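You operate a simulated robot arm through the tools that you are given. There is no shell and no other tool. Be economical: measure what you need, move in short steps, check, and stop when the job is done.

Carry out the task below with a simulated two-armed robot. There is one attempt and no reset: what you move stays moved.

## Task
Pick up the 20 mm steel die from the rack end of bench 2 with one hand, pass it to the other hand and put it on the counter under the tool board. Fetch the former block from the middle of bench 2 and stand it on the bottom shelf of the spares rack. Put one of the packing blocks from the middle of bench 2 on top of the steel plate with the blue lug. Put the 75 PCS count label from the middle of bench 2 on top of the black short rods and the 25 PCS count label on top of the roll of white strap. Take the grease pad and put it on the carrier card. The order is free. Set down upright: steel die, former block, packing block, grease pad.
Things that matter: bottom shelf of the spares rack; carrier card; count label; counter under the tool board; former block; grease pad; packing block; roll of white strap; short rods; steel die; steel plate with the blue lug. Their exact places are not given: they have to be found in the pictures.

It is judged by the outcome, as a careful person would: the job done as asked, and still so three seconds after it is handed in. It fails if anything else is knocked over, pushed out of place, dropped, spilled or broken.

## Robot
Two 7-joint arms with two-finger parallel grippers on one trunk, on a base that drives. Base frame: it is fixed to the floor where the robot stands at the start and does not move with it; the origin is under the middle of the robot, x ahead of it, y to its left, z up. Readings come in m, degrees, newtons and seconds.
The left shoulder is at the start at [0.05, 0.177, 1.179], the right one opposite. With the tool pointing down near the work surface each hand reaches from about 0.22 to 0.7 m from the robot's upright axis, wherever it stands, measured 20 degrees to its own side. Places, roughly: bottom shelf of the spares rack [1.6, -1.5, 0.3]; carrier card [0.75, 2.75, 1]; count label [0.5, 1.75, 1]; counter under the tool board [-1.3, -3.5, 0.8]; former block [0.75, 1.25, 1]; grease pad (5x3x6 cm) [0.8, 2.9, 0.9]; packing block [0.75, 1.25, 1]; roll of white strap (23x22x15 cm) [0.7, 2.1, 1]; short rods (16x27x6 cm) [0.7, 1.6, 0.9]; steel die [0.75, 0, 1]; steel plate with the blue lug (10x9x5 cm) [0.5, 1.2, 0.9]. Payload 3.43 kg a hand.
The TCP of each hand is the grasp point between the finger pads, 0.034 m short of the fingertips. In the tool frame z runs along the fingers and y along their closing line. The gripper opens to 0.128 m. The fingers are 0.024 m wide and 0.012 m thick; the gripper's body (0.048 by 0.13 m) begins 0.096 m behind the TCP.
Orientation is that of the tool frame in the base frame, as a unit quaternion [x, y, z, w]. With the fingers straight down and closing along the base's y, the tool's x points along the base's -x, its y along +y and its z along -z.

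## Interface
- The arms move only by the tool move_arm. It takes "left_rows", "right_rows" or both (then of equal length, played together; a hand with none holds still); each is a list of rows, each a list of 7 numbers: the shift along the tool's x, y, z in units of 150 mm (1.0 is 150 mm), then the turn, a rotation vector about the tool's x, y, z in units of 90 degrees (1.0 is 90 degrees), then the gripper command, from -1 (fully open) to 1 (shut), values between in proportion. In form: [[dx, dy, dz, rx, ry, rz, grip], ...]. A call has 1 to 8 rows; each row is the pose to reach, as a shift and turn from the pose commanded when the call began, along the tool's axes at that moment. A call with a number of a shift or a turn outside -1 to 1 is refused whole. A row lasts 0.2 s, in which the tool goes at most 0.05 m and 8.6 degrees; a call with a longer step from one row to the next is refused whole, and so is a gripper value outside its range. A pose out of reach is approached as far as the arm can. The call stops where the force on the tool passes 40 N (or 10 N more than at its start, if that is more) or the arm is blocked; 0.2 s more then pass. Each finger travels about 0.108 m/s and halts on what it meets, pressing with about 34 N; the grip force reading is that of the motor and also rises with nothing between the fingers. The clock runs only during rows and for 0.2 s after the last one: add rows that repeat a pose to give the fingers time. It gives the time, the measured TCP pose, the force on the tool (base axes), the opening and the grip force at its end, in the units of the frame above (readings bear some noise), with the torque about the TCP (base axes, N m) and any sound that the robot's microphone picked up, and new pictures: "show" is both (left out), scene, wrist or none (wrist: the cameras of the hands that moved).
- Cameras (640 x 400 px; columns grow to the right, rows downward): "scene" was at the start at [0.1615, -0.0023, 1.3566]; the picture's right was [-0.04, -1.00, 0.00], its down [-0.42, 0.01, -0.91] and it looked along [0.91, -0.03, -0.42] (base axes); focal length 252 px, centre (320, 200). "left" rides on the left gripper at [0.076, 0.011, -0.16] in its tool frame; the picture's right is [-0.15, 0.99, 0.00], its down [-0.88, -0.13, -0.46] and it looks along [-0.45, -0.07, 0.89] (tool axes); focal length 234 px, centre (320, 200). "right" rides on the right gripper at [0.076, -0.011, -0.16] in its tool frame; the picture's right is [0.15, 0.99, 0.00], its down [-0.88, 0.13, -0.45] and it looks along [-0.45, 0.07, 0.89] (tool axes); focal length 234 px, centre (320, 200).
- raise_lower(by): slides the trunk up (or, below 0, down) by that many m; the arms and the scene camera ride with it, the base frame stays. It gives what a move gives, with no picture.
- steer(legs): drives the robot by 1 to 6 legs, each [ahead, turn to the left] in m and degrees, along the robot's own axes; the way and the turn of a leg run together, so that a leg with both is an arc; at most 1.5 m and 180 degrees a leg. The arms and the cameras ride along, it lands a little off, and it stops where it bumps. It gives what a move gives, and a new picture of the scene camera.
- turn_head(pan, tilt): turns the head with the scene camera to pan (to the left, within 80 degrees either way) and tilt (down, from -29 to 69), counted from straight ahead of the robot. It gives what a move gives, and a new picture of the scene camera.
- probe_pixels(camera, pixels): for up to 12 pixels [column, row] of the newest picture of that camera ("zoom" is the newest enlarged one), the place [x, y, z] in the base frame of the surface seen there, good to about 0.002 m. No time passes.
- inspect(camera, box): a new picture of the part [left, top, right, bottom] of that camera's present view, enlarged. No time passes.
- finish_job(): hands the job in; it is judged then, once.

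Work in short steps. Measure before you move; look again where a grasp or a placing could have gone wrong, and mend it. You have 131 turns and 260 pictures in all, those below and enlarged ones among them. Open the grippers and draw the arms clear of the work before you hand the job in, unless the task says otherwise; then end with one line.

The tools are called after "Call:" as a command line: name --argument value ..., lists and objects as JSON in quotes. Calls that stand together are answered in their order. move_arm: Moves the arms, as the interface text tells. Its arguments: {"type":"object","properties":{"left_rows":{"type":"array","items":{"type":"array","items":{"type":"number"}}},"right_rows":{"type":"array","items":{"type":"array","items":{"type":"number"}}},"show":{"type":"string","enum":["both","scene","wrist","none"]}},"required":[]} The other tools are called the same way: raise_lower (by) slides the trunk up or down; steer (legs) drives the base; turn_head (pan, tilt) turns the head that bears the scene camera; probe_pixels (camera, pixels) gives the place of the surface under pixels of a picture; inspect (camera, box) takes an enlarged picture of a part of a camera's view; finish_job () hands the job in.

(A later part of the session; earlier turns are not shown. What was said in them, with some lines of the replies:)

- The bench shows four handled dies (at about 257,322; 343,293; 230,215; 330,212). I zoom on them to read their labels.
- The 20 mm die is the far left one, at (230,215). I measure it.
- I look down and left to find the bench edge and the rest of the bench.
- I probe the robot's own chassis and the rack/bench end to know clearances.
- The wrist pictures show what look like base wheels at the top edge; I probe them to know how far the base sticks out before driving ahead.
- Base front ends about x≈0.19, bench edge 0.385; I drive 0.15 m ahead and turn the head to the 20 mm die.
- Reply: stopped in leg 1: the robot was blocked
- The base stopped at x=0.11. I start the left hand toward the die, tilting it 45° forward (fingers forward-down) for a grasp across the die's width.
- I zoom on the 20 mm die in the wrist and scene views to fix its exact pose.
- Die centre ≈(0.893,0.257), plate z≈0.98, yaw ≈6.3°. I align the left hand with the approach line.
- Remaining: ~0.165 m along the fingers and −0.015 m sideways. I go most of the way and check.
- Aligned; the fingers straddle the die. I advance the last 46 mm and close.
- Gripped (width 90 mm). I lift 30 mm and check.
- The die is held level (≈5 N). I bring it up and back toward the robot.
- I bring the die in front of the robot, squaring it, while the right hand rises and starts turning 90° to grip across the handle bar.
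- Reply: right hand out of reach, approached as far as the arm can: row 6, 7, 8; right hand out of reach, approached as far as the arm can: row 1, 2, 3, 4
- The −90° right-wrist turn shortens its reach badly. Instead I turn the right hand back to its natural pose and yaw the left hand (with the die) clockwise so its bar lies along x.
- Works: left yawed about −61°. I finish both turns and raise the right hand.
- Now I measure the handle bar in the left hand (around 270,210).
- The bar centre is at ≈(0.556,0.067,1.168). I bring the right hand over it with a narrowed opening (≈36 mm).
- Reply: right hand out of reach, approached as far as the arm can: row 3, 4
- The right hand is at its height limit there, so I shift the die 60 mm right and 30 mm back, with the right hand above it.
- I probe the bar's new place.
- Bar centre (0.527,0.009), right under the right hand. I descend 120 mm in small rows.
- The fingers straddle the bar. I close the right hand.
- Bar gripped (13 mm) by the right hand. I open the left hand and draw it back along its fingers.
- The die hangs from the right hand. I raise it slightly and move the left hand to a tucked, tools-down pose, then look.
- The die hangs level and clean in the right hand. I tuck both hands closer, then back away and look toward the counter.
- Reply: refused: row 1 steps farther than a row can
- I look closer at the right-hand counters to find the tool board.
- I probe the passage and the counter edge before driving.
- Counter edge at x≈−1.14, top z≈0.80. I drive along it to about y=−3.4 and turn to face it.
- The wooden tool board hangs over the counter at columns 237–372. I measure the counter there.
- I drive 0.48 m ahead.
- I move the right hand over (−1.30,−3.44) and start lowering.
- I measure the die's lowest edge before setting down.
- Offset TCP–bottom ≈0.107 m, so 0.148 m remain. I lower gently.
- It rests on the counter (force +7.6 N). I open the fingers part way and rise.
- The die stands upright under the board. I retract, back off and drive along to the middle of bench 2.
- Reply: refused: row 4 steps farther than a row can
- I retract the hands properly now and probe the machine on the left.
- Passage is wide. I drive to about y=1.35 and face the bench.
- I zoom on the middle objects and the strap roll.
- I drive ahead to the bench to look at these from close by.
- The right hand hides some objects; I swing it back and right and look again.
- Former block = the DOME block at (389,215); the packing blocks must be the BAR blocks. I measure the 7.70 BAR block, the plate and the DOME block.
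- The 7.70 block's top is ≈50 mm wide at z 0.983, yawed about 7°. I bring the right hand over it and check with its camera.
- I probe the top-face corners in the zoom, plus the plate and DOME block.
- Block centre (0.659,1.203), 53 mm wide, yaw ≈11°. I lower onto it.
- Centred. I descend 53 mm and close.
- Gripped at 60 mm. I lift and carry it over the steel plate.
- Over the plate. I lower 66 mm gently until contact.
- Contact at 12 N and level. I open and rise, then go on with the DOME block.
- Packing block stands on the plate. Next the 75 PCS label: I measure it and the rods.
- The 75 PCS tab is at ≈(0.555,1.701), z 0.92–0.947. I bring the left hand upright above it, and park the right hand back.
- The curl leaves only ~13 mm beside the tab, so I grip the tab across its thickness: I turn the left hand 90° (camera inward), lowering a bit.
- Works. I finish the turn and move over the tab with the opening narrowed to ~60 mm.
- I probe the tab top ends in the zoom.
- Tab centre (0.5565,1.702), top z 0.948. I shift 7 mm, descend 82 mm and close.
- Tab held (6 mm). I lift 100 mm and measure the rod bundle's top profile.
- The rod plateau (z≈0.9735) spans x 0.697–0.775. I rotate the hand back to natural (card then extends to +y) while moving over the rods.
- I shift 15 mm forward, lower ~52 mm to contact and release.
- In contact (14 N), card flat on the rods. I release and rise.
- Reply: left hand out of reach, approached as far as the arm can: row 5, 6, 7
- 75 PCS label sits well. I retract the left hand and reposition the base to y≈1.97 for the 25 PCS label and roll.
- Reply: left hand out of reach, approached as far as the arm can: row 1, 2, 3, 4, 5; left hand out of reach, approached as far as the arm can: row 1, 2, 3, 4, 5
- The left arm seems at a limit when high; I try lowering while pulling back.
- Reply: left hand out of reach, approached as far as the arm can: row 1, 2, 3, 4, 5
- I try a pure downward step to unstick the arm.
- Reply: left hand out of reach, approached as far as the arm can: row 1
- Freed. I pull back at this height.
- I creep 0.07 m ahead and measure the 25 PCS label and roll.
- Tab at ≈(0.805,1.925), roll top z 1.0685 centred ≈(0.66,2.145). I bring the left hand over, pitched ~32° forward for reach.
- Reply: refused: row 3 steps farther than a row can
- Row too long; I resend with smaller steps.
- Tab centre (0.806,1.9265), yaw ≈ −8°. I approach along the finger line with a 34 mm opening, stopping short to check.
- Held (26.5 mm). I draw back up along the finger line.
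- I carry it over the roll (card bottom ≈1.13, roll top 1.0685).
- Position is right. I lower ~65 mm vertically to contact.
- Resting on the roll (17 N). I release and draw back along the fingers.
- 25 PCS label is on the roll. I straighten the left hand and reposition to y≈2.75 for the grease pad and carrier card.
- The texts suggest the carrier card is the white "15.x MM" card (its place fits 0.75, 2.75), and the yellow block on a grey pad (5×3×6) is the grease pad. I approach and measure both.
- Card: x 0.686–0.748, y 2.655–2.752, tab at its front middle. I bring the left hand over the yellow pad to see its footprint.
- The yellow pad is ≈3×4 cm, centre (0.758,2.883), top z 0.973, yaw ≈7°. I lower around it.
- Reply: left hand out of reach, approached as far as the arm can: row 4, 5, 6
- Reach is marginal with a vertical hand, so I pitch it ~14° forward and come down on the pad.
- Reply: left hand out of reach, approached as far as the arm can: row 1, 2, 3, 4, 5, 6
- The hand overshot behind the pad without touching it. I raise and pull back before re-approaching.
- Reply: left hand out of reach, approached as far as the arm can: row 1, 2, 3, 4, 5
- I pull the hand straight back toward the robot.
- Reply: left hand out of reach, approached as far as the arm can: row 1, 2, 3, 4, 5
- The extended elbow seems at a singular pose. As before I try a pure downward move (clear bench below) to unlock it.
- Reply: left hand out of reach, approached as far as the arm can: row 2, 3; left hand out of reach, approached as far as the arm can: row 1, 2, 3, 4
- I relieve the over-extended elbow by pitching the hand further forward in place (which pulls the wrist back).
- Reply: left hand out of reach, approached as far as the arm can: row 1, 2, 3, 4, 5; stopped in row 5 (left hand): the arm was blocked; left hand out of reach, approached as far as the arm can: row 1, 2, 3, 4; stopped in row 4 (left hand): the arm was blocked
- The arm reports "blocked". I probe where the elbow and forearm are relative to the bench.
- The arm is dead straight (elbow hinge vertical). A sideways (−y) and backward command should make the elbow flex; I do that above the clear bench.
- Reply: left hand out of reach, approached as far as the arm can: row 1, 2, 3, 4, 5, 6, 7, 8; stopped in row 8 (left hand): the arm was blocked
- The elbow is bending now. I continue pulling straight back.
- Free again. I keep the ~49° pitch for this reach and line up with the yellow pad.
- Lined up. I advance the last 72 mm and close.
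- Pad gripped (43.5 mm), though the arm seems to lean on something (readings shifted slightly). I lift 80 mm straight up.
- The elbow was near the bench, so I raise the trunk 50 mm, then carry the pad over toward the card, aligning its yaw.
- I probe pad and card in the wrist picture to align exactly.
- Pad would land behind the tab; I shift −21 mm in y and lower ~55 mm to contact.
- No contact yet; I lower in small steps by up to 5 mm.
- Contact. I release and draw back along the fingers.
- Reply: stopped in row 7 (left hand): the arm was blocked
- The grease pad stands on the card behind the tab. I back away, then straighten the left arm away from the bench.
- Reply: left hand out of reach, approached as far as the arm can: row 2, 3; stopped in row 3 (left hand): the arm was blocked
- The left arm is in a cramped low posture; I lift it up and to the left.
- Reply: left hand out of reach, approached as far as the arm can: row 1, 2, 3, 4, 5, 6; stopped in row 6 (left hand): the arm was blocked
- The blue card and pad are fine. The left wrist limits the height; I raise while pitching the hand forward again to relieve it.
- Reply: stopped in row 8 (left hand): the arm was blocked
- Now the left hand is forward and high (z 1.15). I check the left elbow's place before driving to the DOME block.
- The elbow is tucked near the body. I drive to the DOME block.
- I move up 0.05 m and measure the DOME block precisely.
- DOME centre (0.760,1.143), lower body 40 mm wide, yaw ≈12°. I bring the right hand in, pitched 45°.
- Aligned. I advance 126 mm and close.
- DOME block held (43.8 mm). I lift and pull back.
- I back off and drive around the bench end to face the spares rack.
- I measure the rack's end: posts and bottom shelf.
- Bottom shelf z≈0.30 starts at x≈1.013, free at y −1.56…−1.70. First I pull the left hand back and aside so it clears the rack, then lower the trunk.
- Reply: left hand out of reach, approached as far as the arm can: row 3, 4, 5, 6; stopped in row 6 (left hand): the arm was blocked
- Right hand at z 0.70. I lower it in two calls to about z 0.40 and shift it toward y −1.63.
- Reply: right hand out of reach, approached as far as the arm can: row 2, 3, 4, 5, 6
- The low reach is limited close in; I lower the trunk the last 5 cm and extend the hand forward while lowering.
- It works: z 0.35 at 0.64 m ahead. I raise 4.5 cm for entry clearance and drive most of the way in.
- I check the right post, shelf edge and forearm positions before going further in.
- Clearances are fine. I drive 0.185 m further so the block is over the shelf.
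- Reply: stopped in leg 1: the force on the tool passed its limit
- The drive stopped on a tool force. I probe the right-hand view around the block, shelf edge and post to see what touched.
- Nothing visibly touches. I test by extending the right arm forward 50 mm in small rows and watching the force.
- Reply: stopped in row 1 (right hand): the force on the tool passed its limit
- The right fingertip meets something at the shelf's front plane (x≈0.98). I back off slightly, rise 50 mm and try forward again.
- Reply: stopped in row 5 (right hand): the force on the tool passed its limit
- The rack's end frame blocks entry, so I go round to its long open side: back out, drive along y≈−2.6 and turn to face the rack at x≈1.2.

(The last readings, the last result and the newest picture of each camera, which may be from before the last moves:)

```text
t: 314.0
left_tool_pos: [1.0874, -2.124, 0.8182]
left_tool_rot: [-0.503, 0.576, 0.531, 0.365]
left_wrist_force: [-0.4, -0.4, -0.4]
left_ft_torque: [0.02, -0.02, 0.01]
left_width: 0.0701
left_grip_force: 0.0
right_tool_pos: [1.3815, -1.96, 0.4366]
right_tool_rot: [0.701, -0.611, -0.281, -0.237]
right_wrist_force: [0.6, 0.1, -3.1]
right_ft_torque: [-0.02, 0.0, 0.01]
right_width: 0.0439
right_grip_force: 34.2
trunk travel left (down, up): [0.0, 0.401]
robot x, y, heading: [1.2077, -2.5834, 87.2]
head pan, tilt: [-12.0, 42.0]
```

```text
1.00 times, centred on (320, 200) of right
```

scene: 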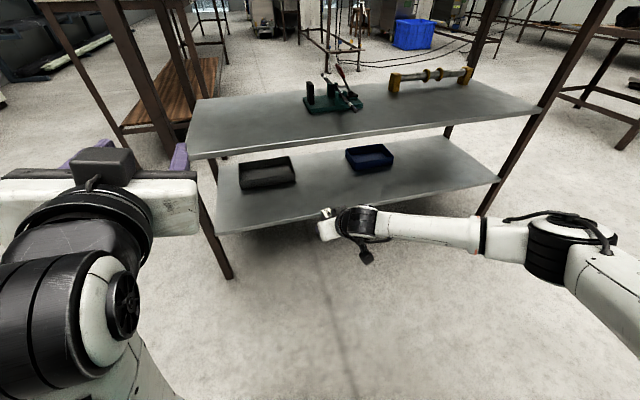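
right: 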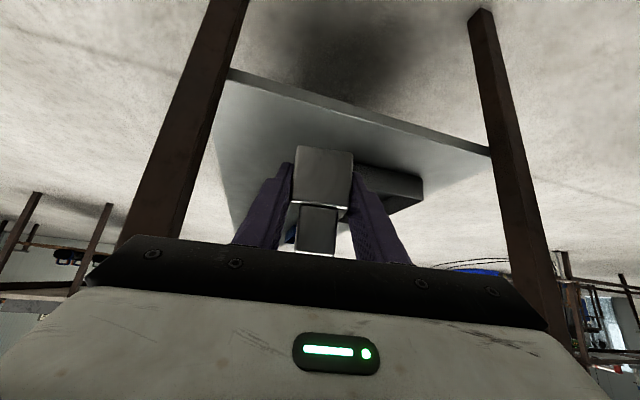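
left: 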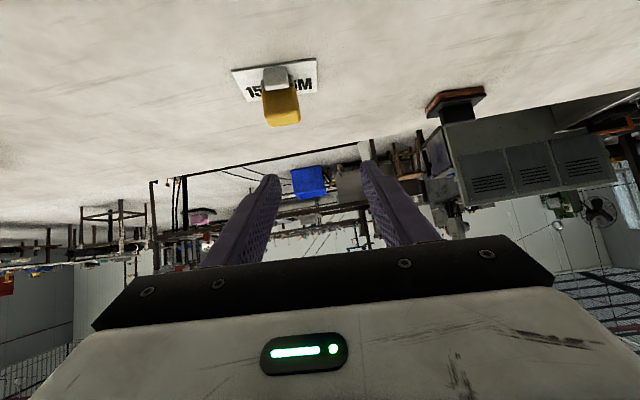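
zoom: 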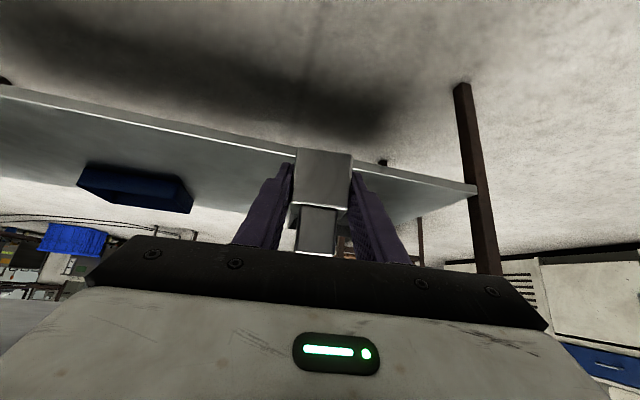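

The long side is open and the shelf at x≈1.38 is free between the trays. I drive 0.28 m in and lower the block to ~1 cm above the shelf.

Call:
steer --legs '[[0.28, 0]]'

Call:
move_arm --right_rows '[[0.1, 0, 0.107, 0, -0.005, 0, 1], [0.2, 0, 0.214, 0, -0.01, 0, 1], [0.3, 0, 0.321, 0, -0.015, 0, 1], [0.38, 0, 0.407, 0, -0.02, 0, 1], [0.42, 0, 0.45, 0, -0.02, 0, 1], [0.42, 0, 0.45, 0, -0.02, 0, 1]]' --show "both"

Call:
inspect --camera "right" --box '[200, 80, 440, 270]'

Call:
probe_pixels --camera "right" --pixels '[[323, 150], [305, 152], [345, 155], [323, 175], [323, 140], [323, 130], [280, 140], [370, 150], [323, 220]]'

```text
t: 316.0
left_tool_pos: [1.1005, -1.8429, 0.8182]
left_tool_rot: [-0.503, 0.576, 0.531, 0.364]
left_wrist_force: [-0.2, 0.0, 0.3]
left_ft_torque: [0.02, 0.02, 0.01]
left_width: 0.0703
left_grip_force: 0.0
right_tool_pos: [1.3952, -1.6791, 0.436]
right_tool_rot: [0.702, -0.611, -0.281, -0.236]
right_wrist_force: [-0.4, -0.4, -2.4]
right_ft_torque: [-0.04, -0.01, -0.04]
right_width: 0.0435
right_grip_force: 33.5
trunk travel left (down, up): [0.0, 0.401]
robot x, y, heading: [1.2225, -2.3042, 87.2]
head pan, tilt: [-12.0, 42.0]
```

scene: 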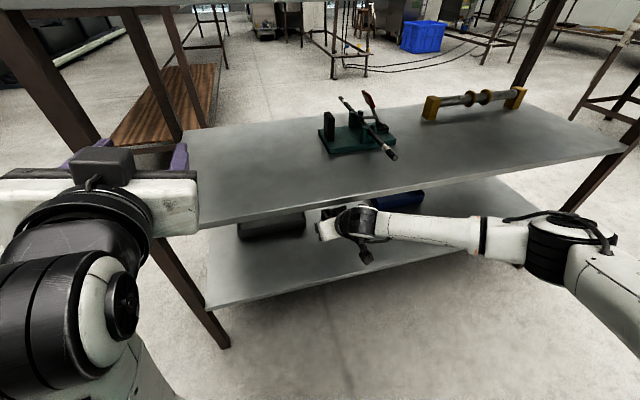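

```text
t: 317.4
left_tool_pos: [1.1004, -1.8441, 0.8203]
left_tool_rot: [-0.504, 0.575, 0.531, 0.366]
left_wrist_force: [1.2, 0.0, -0.2]
left_ft_torque: [0.03, 0.0, -0.01]
left_width: 0.0706
left_grip_force: 0.1
right_tool_pos: [1.3916, -1.678, 0.3442]
right_tool_rot: [0.698, -0.607, -0.291, -0.246]
right_wrist_force: [0.0, 0.4, -3.1]
right_ft_torque: [-0.05, 0.03, 0.01]
right_width: 0.0435
right_grip_force: 33.9
trunk travel left (down, up): [0.0, 0.401]
robot x, y, heading: [1.2171, -2.307, 87.3]
head pan, tilt: [-12.0, 42.0]
```

scene: 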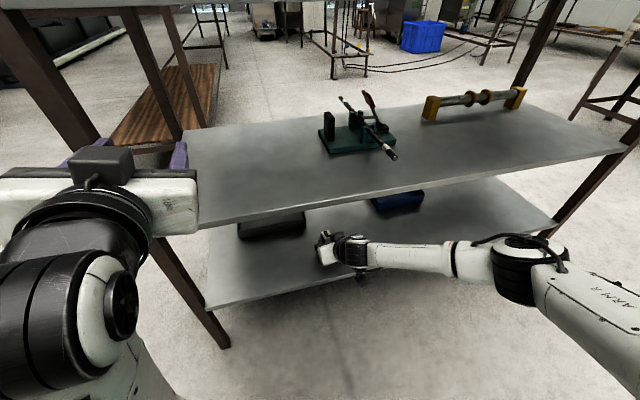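
right: 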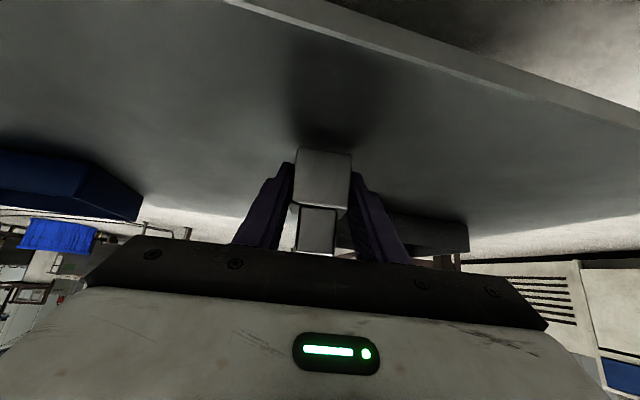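

```text
2.11 times, centred on (320, 175) of right
```

zoom: 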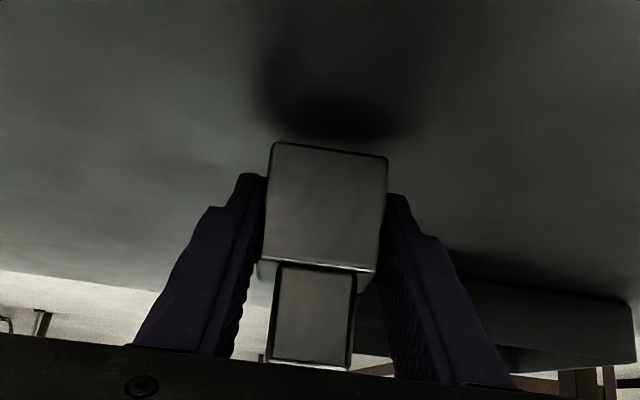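

```text
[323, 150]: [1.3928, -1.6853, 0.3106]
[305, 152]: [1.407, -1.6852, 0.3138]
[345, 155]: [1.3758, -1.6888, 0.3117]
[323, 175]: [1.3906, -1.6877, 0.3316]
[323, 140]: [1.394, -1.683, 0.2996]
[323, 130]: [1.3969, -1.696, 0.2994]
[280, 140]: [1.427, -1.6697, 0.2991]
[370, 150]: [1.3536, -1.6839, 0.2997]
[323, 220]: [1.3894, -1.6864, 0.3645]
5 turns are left
```

The block's bottom is ≈11 mm above the shelf (z 0.30). I lower it to contact, open, and draw back along the fingers.

Call:
move_arm --right_rows '[[0.03, 0, 0.03, 0, 0, 0, 1], [0.045, 0, 0.045, 0, 0, 0, 1], [0.052, 0, 0.052, 0, 0, 0, 1], [0.052, 0, 0.052, 0, 0, 0, 1], [0.052, 0, 0.052, 0, 0, 0, 0.2], [0.052, 0, 0.052, 0, 0, 0, -0.1], [0.052, 0, 0.052, 0, 0, 0, -0.1]]' --show "none"

Call:
move_arm --right_rows '[[0, 0, 0, 0, 0, 0, -0.1], [0, 0, 0, 0, 0, 0, -0.1], [0, 0, -0.15, 0, 0, 0, -0.1], [0, 0, -0.35, 0, 0, 0, -0.1], [0, 0, -0.6, 0, 0, 0, -0.1], [0, 0, -0.8, 0, 0, 0, -0.1]]' --show "both"

Call:
inspect --camera "right" --box '[200, 60, 440, 250]'

```text
t: 319.0
left_tool_pos: [1.1011, -1.8423, 0.8195]
left_tool_rot: [-0.503, 0.574, 0.531, 0.367]
left_wrist_force: [-0.4, -0.3, 0.9]
left_ft_torque: [0.0, 0.05, -0.04]
left_width: 0.0704
left_grip_force: 0.0
right_tool_pos: [1.392, -1.6784, 0.3364]
right_tool_rot: [0.698, -0.607, -0.291, -0.244]
right_wrist_force: [0.2, 0.2, 0.1]
right_ft_torque: [0.0, -0.03, 0.01]
right_width: 0.0705
right_grip_force: 0.1
right hand out of reach, approached as far as the arm can: row 2, 3, 4, 5, 6, 7
trunk travel left (down, up): [0.0, 0.401]
robot x, y, heading: [1.217, -2.3026, 87.0]
head pan, tilt: [-12.0, 42.0]
```

```text
t: 320.4
left_tool_pos: [1.1018, -1.8435, 0.8203]
left_tool_rot: [-0.503, 0.575, 0.531, 0.367]
left_wrist_force: [0.0, 0.0, -0.7]
left_ft_torque: [0.0, 0.03, 0.01]
left_width: 0.0702
left_grip_force: 0.0
right_tool_pos: [1.4289, -1.7414, 0.4077]
right_tool_rot: [0.698, -0.606, -0.291, -0.244]
right_wrist_force: [0.2, 0.0, -0.4]
right_ft_torque: [0.01, 0.05, 0.01]
right_width: 0.0702
right_grip_force: 0.0
right hand out of reach, approached as far as the arm can: row 3, 4, 5, 6
trunk travel left (down, up): [0.0, 0.401]
robot x, y, heading: [1.2179, -2.3061, 87.3]
head pan, tilt: [-12.0, 42.0]
```

scene: 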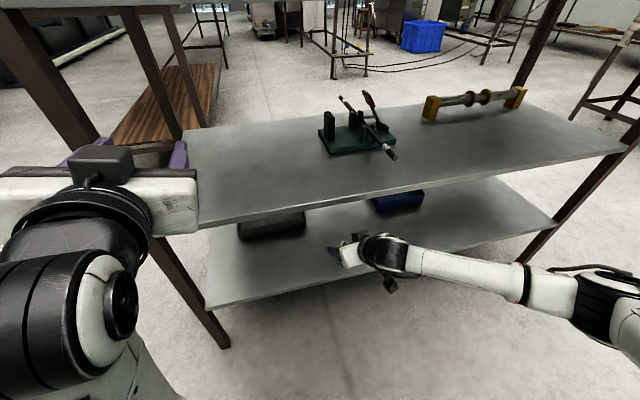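
right: 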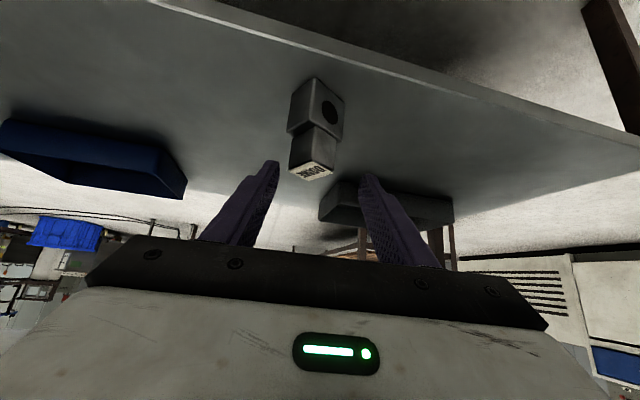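

```text
2.11 times, centred on (320, 155) of right
4 turns are left
```

zoom: 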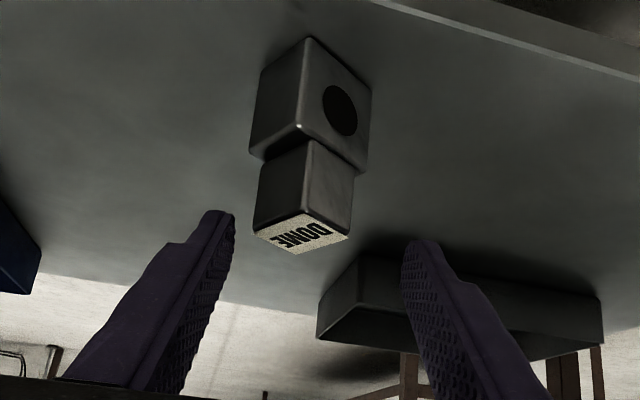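

The DOME block stands on the shelf. I verify its height with probes, back the robot out of the rack and take a final look.

Call:
probe_pixels --camera "zoom" --pixels '[[300, 235], [335, 230], [310, 60], [300, 130], [310, 45], [345, 150]]'

Call:
steer --legs '[[-0.35, 0]]'

Call:
turn_head --pan -8 --tilt 35

Call:
inspect --camera "scene" --box '[220, 100, 500, 270]'

```text
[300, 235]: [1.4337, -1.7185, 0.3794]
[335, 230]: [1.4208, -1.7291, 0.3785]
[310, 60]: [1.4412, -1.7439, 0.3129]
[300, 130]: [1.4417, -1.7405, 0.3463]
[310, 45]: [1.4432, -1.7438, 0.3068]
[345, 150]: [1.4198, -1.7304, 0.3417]
```

```text
t: 322.6
left_tool_pos: [1.083, -2.1946, 0.8203]
left_tool_rot: [-0.504, 0.573, 0.532, 0.367]
left_wrist_force: [-0.6, -0.9, 0.2]
left_ft_torque: [0.01, -0.04, 0.02]
left_width: 0.0703
left_grip_force: 0.0
right_tool_pos: [1.4101, -2.0917, 0.4071]
right_tool_rot: [0.699, -0.606, -0.291, -0.243]
right_wrist_force: [-0.9, 0.5, -0.4]
right_ft_torque: [0.01, 0.0, 0.02]
right_width: 0.0704
right_grip_force: 0.1
trunk travel left (down, up): [0.0, 0.401]
robot x, y, heading: [1.2049, -2.6579, 87.8]
head pan, tilt: [-12.0, 42.0]
```

scene: 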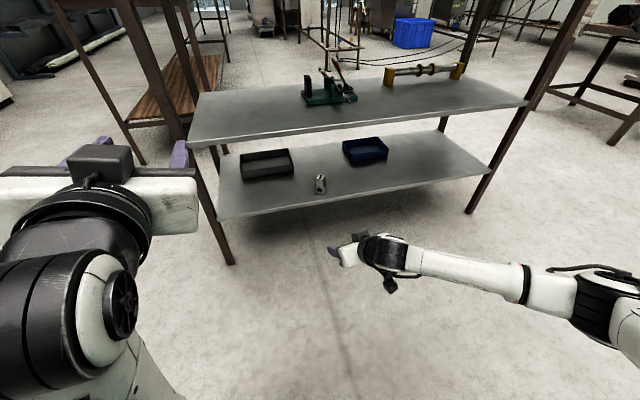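

```text
t: 323.3
left_tool_pos: [1.083, -2.1934, 0.8217]
left_tool_rot: [-0.504, 0.572, 0.532, 0.368]
left_wrist_force: [-0.4, -0.6, 0.4]
left_ft_torque: [-0.04, 0.0, -0.01]
left_width: 0.0704
left_grip_force: 0.0
right_tool_pos: [1.4116, -2.092, 0.4062]
right_tool_rot: [0.699, -0.606, -0.291, -0.245]
right_wrist_force: [1.2, 0.3, -0.1]
right_ft_torque: [0.0, 0.02, 0.0]
right_width: 0.0704
right_grip_force: 0.0
trunk travel left (down, up): [0.0, 0.401]
robot x, y, heading: [1.2, -2.6517, 87.4]
head pan, tilt: [-8.0, 35.0]
```

scene: 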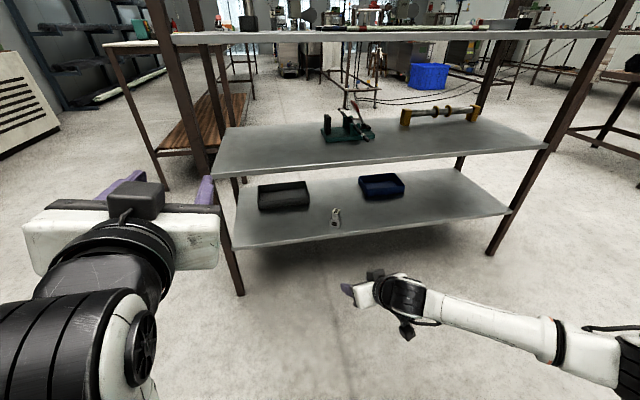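

```text
2.29 times, centred on (360, 185) of scene
3 turns are left
```

zoom: 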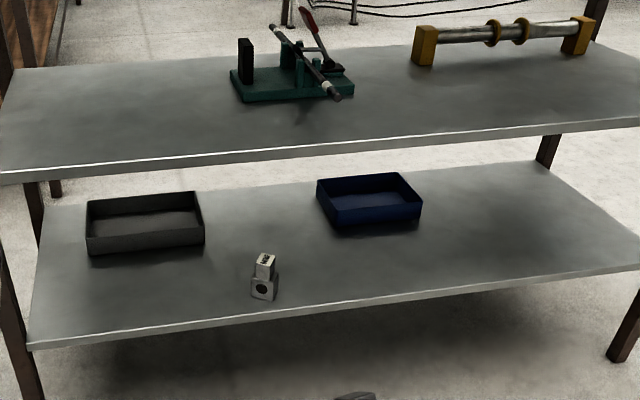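

The DOME block stands upright on the bottom shelf, clear of the edge; all other items were seen in place. I open both grippers fully and hand in.

Call:
move_arm --left_rows '[[0, 0, 0, 0, 0, 0, -1], [0, 0, 0, 0, 0, 0, -1]]' --right_rows '[[0, 0, 0, 0, 0, 0, -1], [0, 0, 0, 0, 0, 0, -1]]' --show "none"

Call:
finish_job

```text
t: 323.9
left_tool_pos: [1.0825, -2.193, 0.8215]
left_tool_rot: [-0.504, 0.572, 0.532, 0.369]
left_wrist_force: [0.3, -0.4, -0.5]
left_ft_torque: [0.0, -0.01, -0.03]
left_width: 0.128
left_grip_force: 0.1
right_tool_pos: [1.4108, -2.0925, 0.4065]
right_tool_rot: [0.699, -0.606, -0.291, -0.244]
right_wrist_force: [-0.1, 0.1, -0.7]
right_ft_torque: [0.02, 0.0, 0.01]
right_width: 0.1281
right_grip_force: 0.2
trunk travel left (down, up): [0.0, 0.401]
robot x, y, heading: [1.2015, -2.6502, 87.4]
head pan, tilt: [-8.0, 35.0]
```

```text
The job is handed in.
```

All six items are placed and the job is handed in, but three were identified by inference: the former block (marked DOME), the packing block (marked 7.70 BAR) and the carrier card (the white card marked 15.5 MM). The former block was nudged and turned as I let go, but it stands upright near the front of the bottom shelf, and nothing else was seen displaced.
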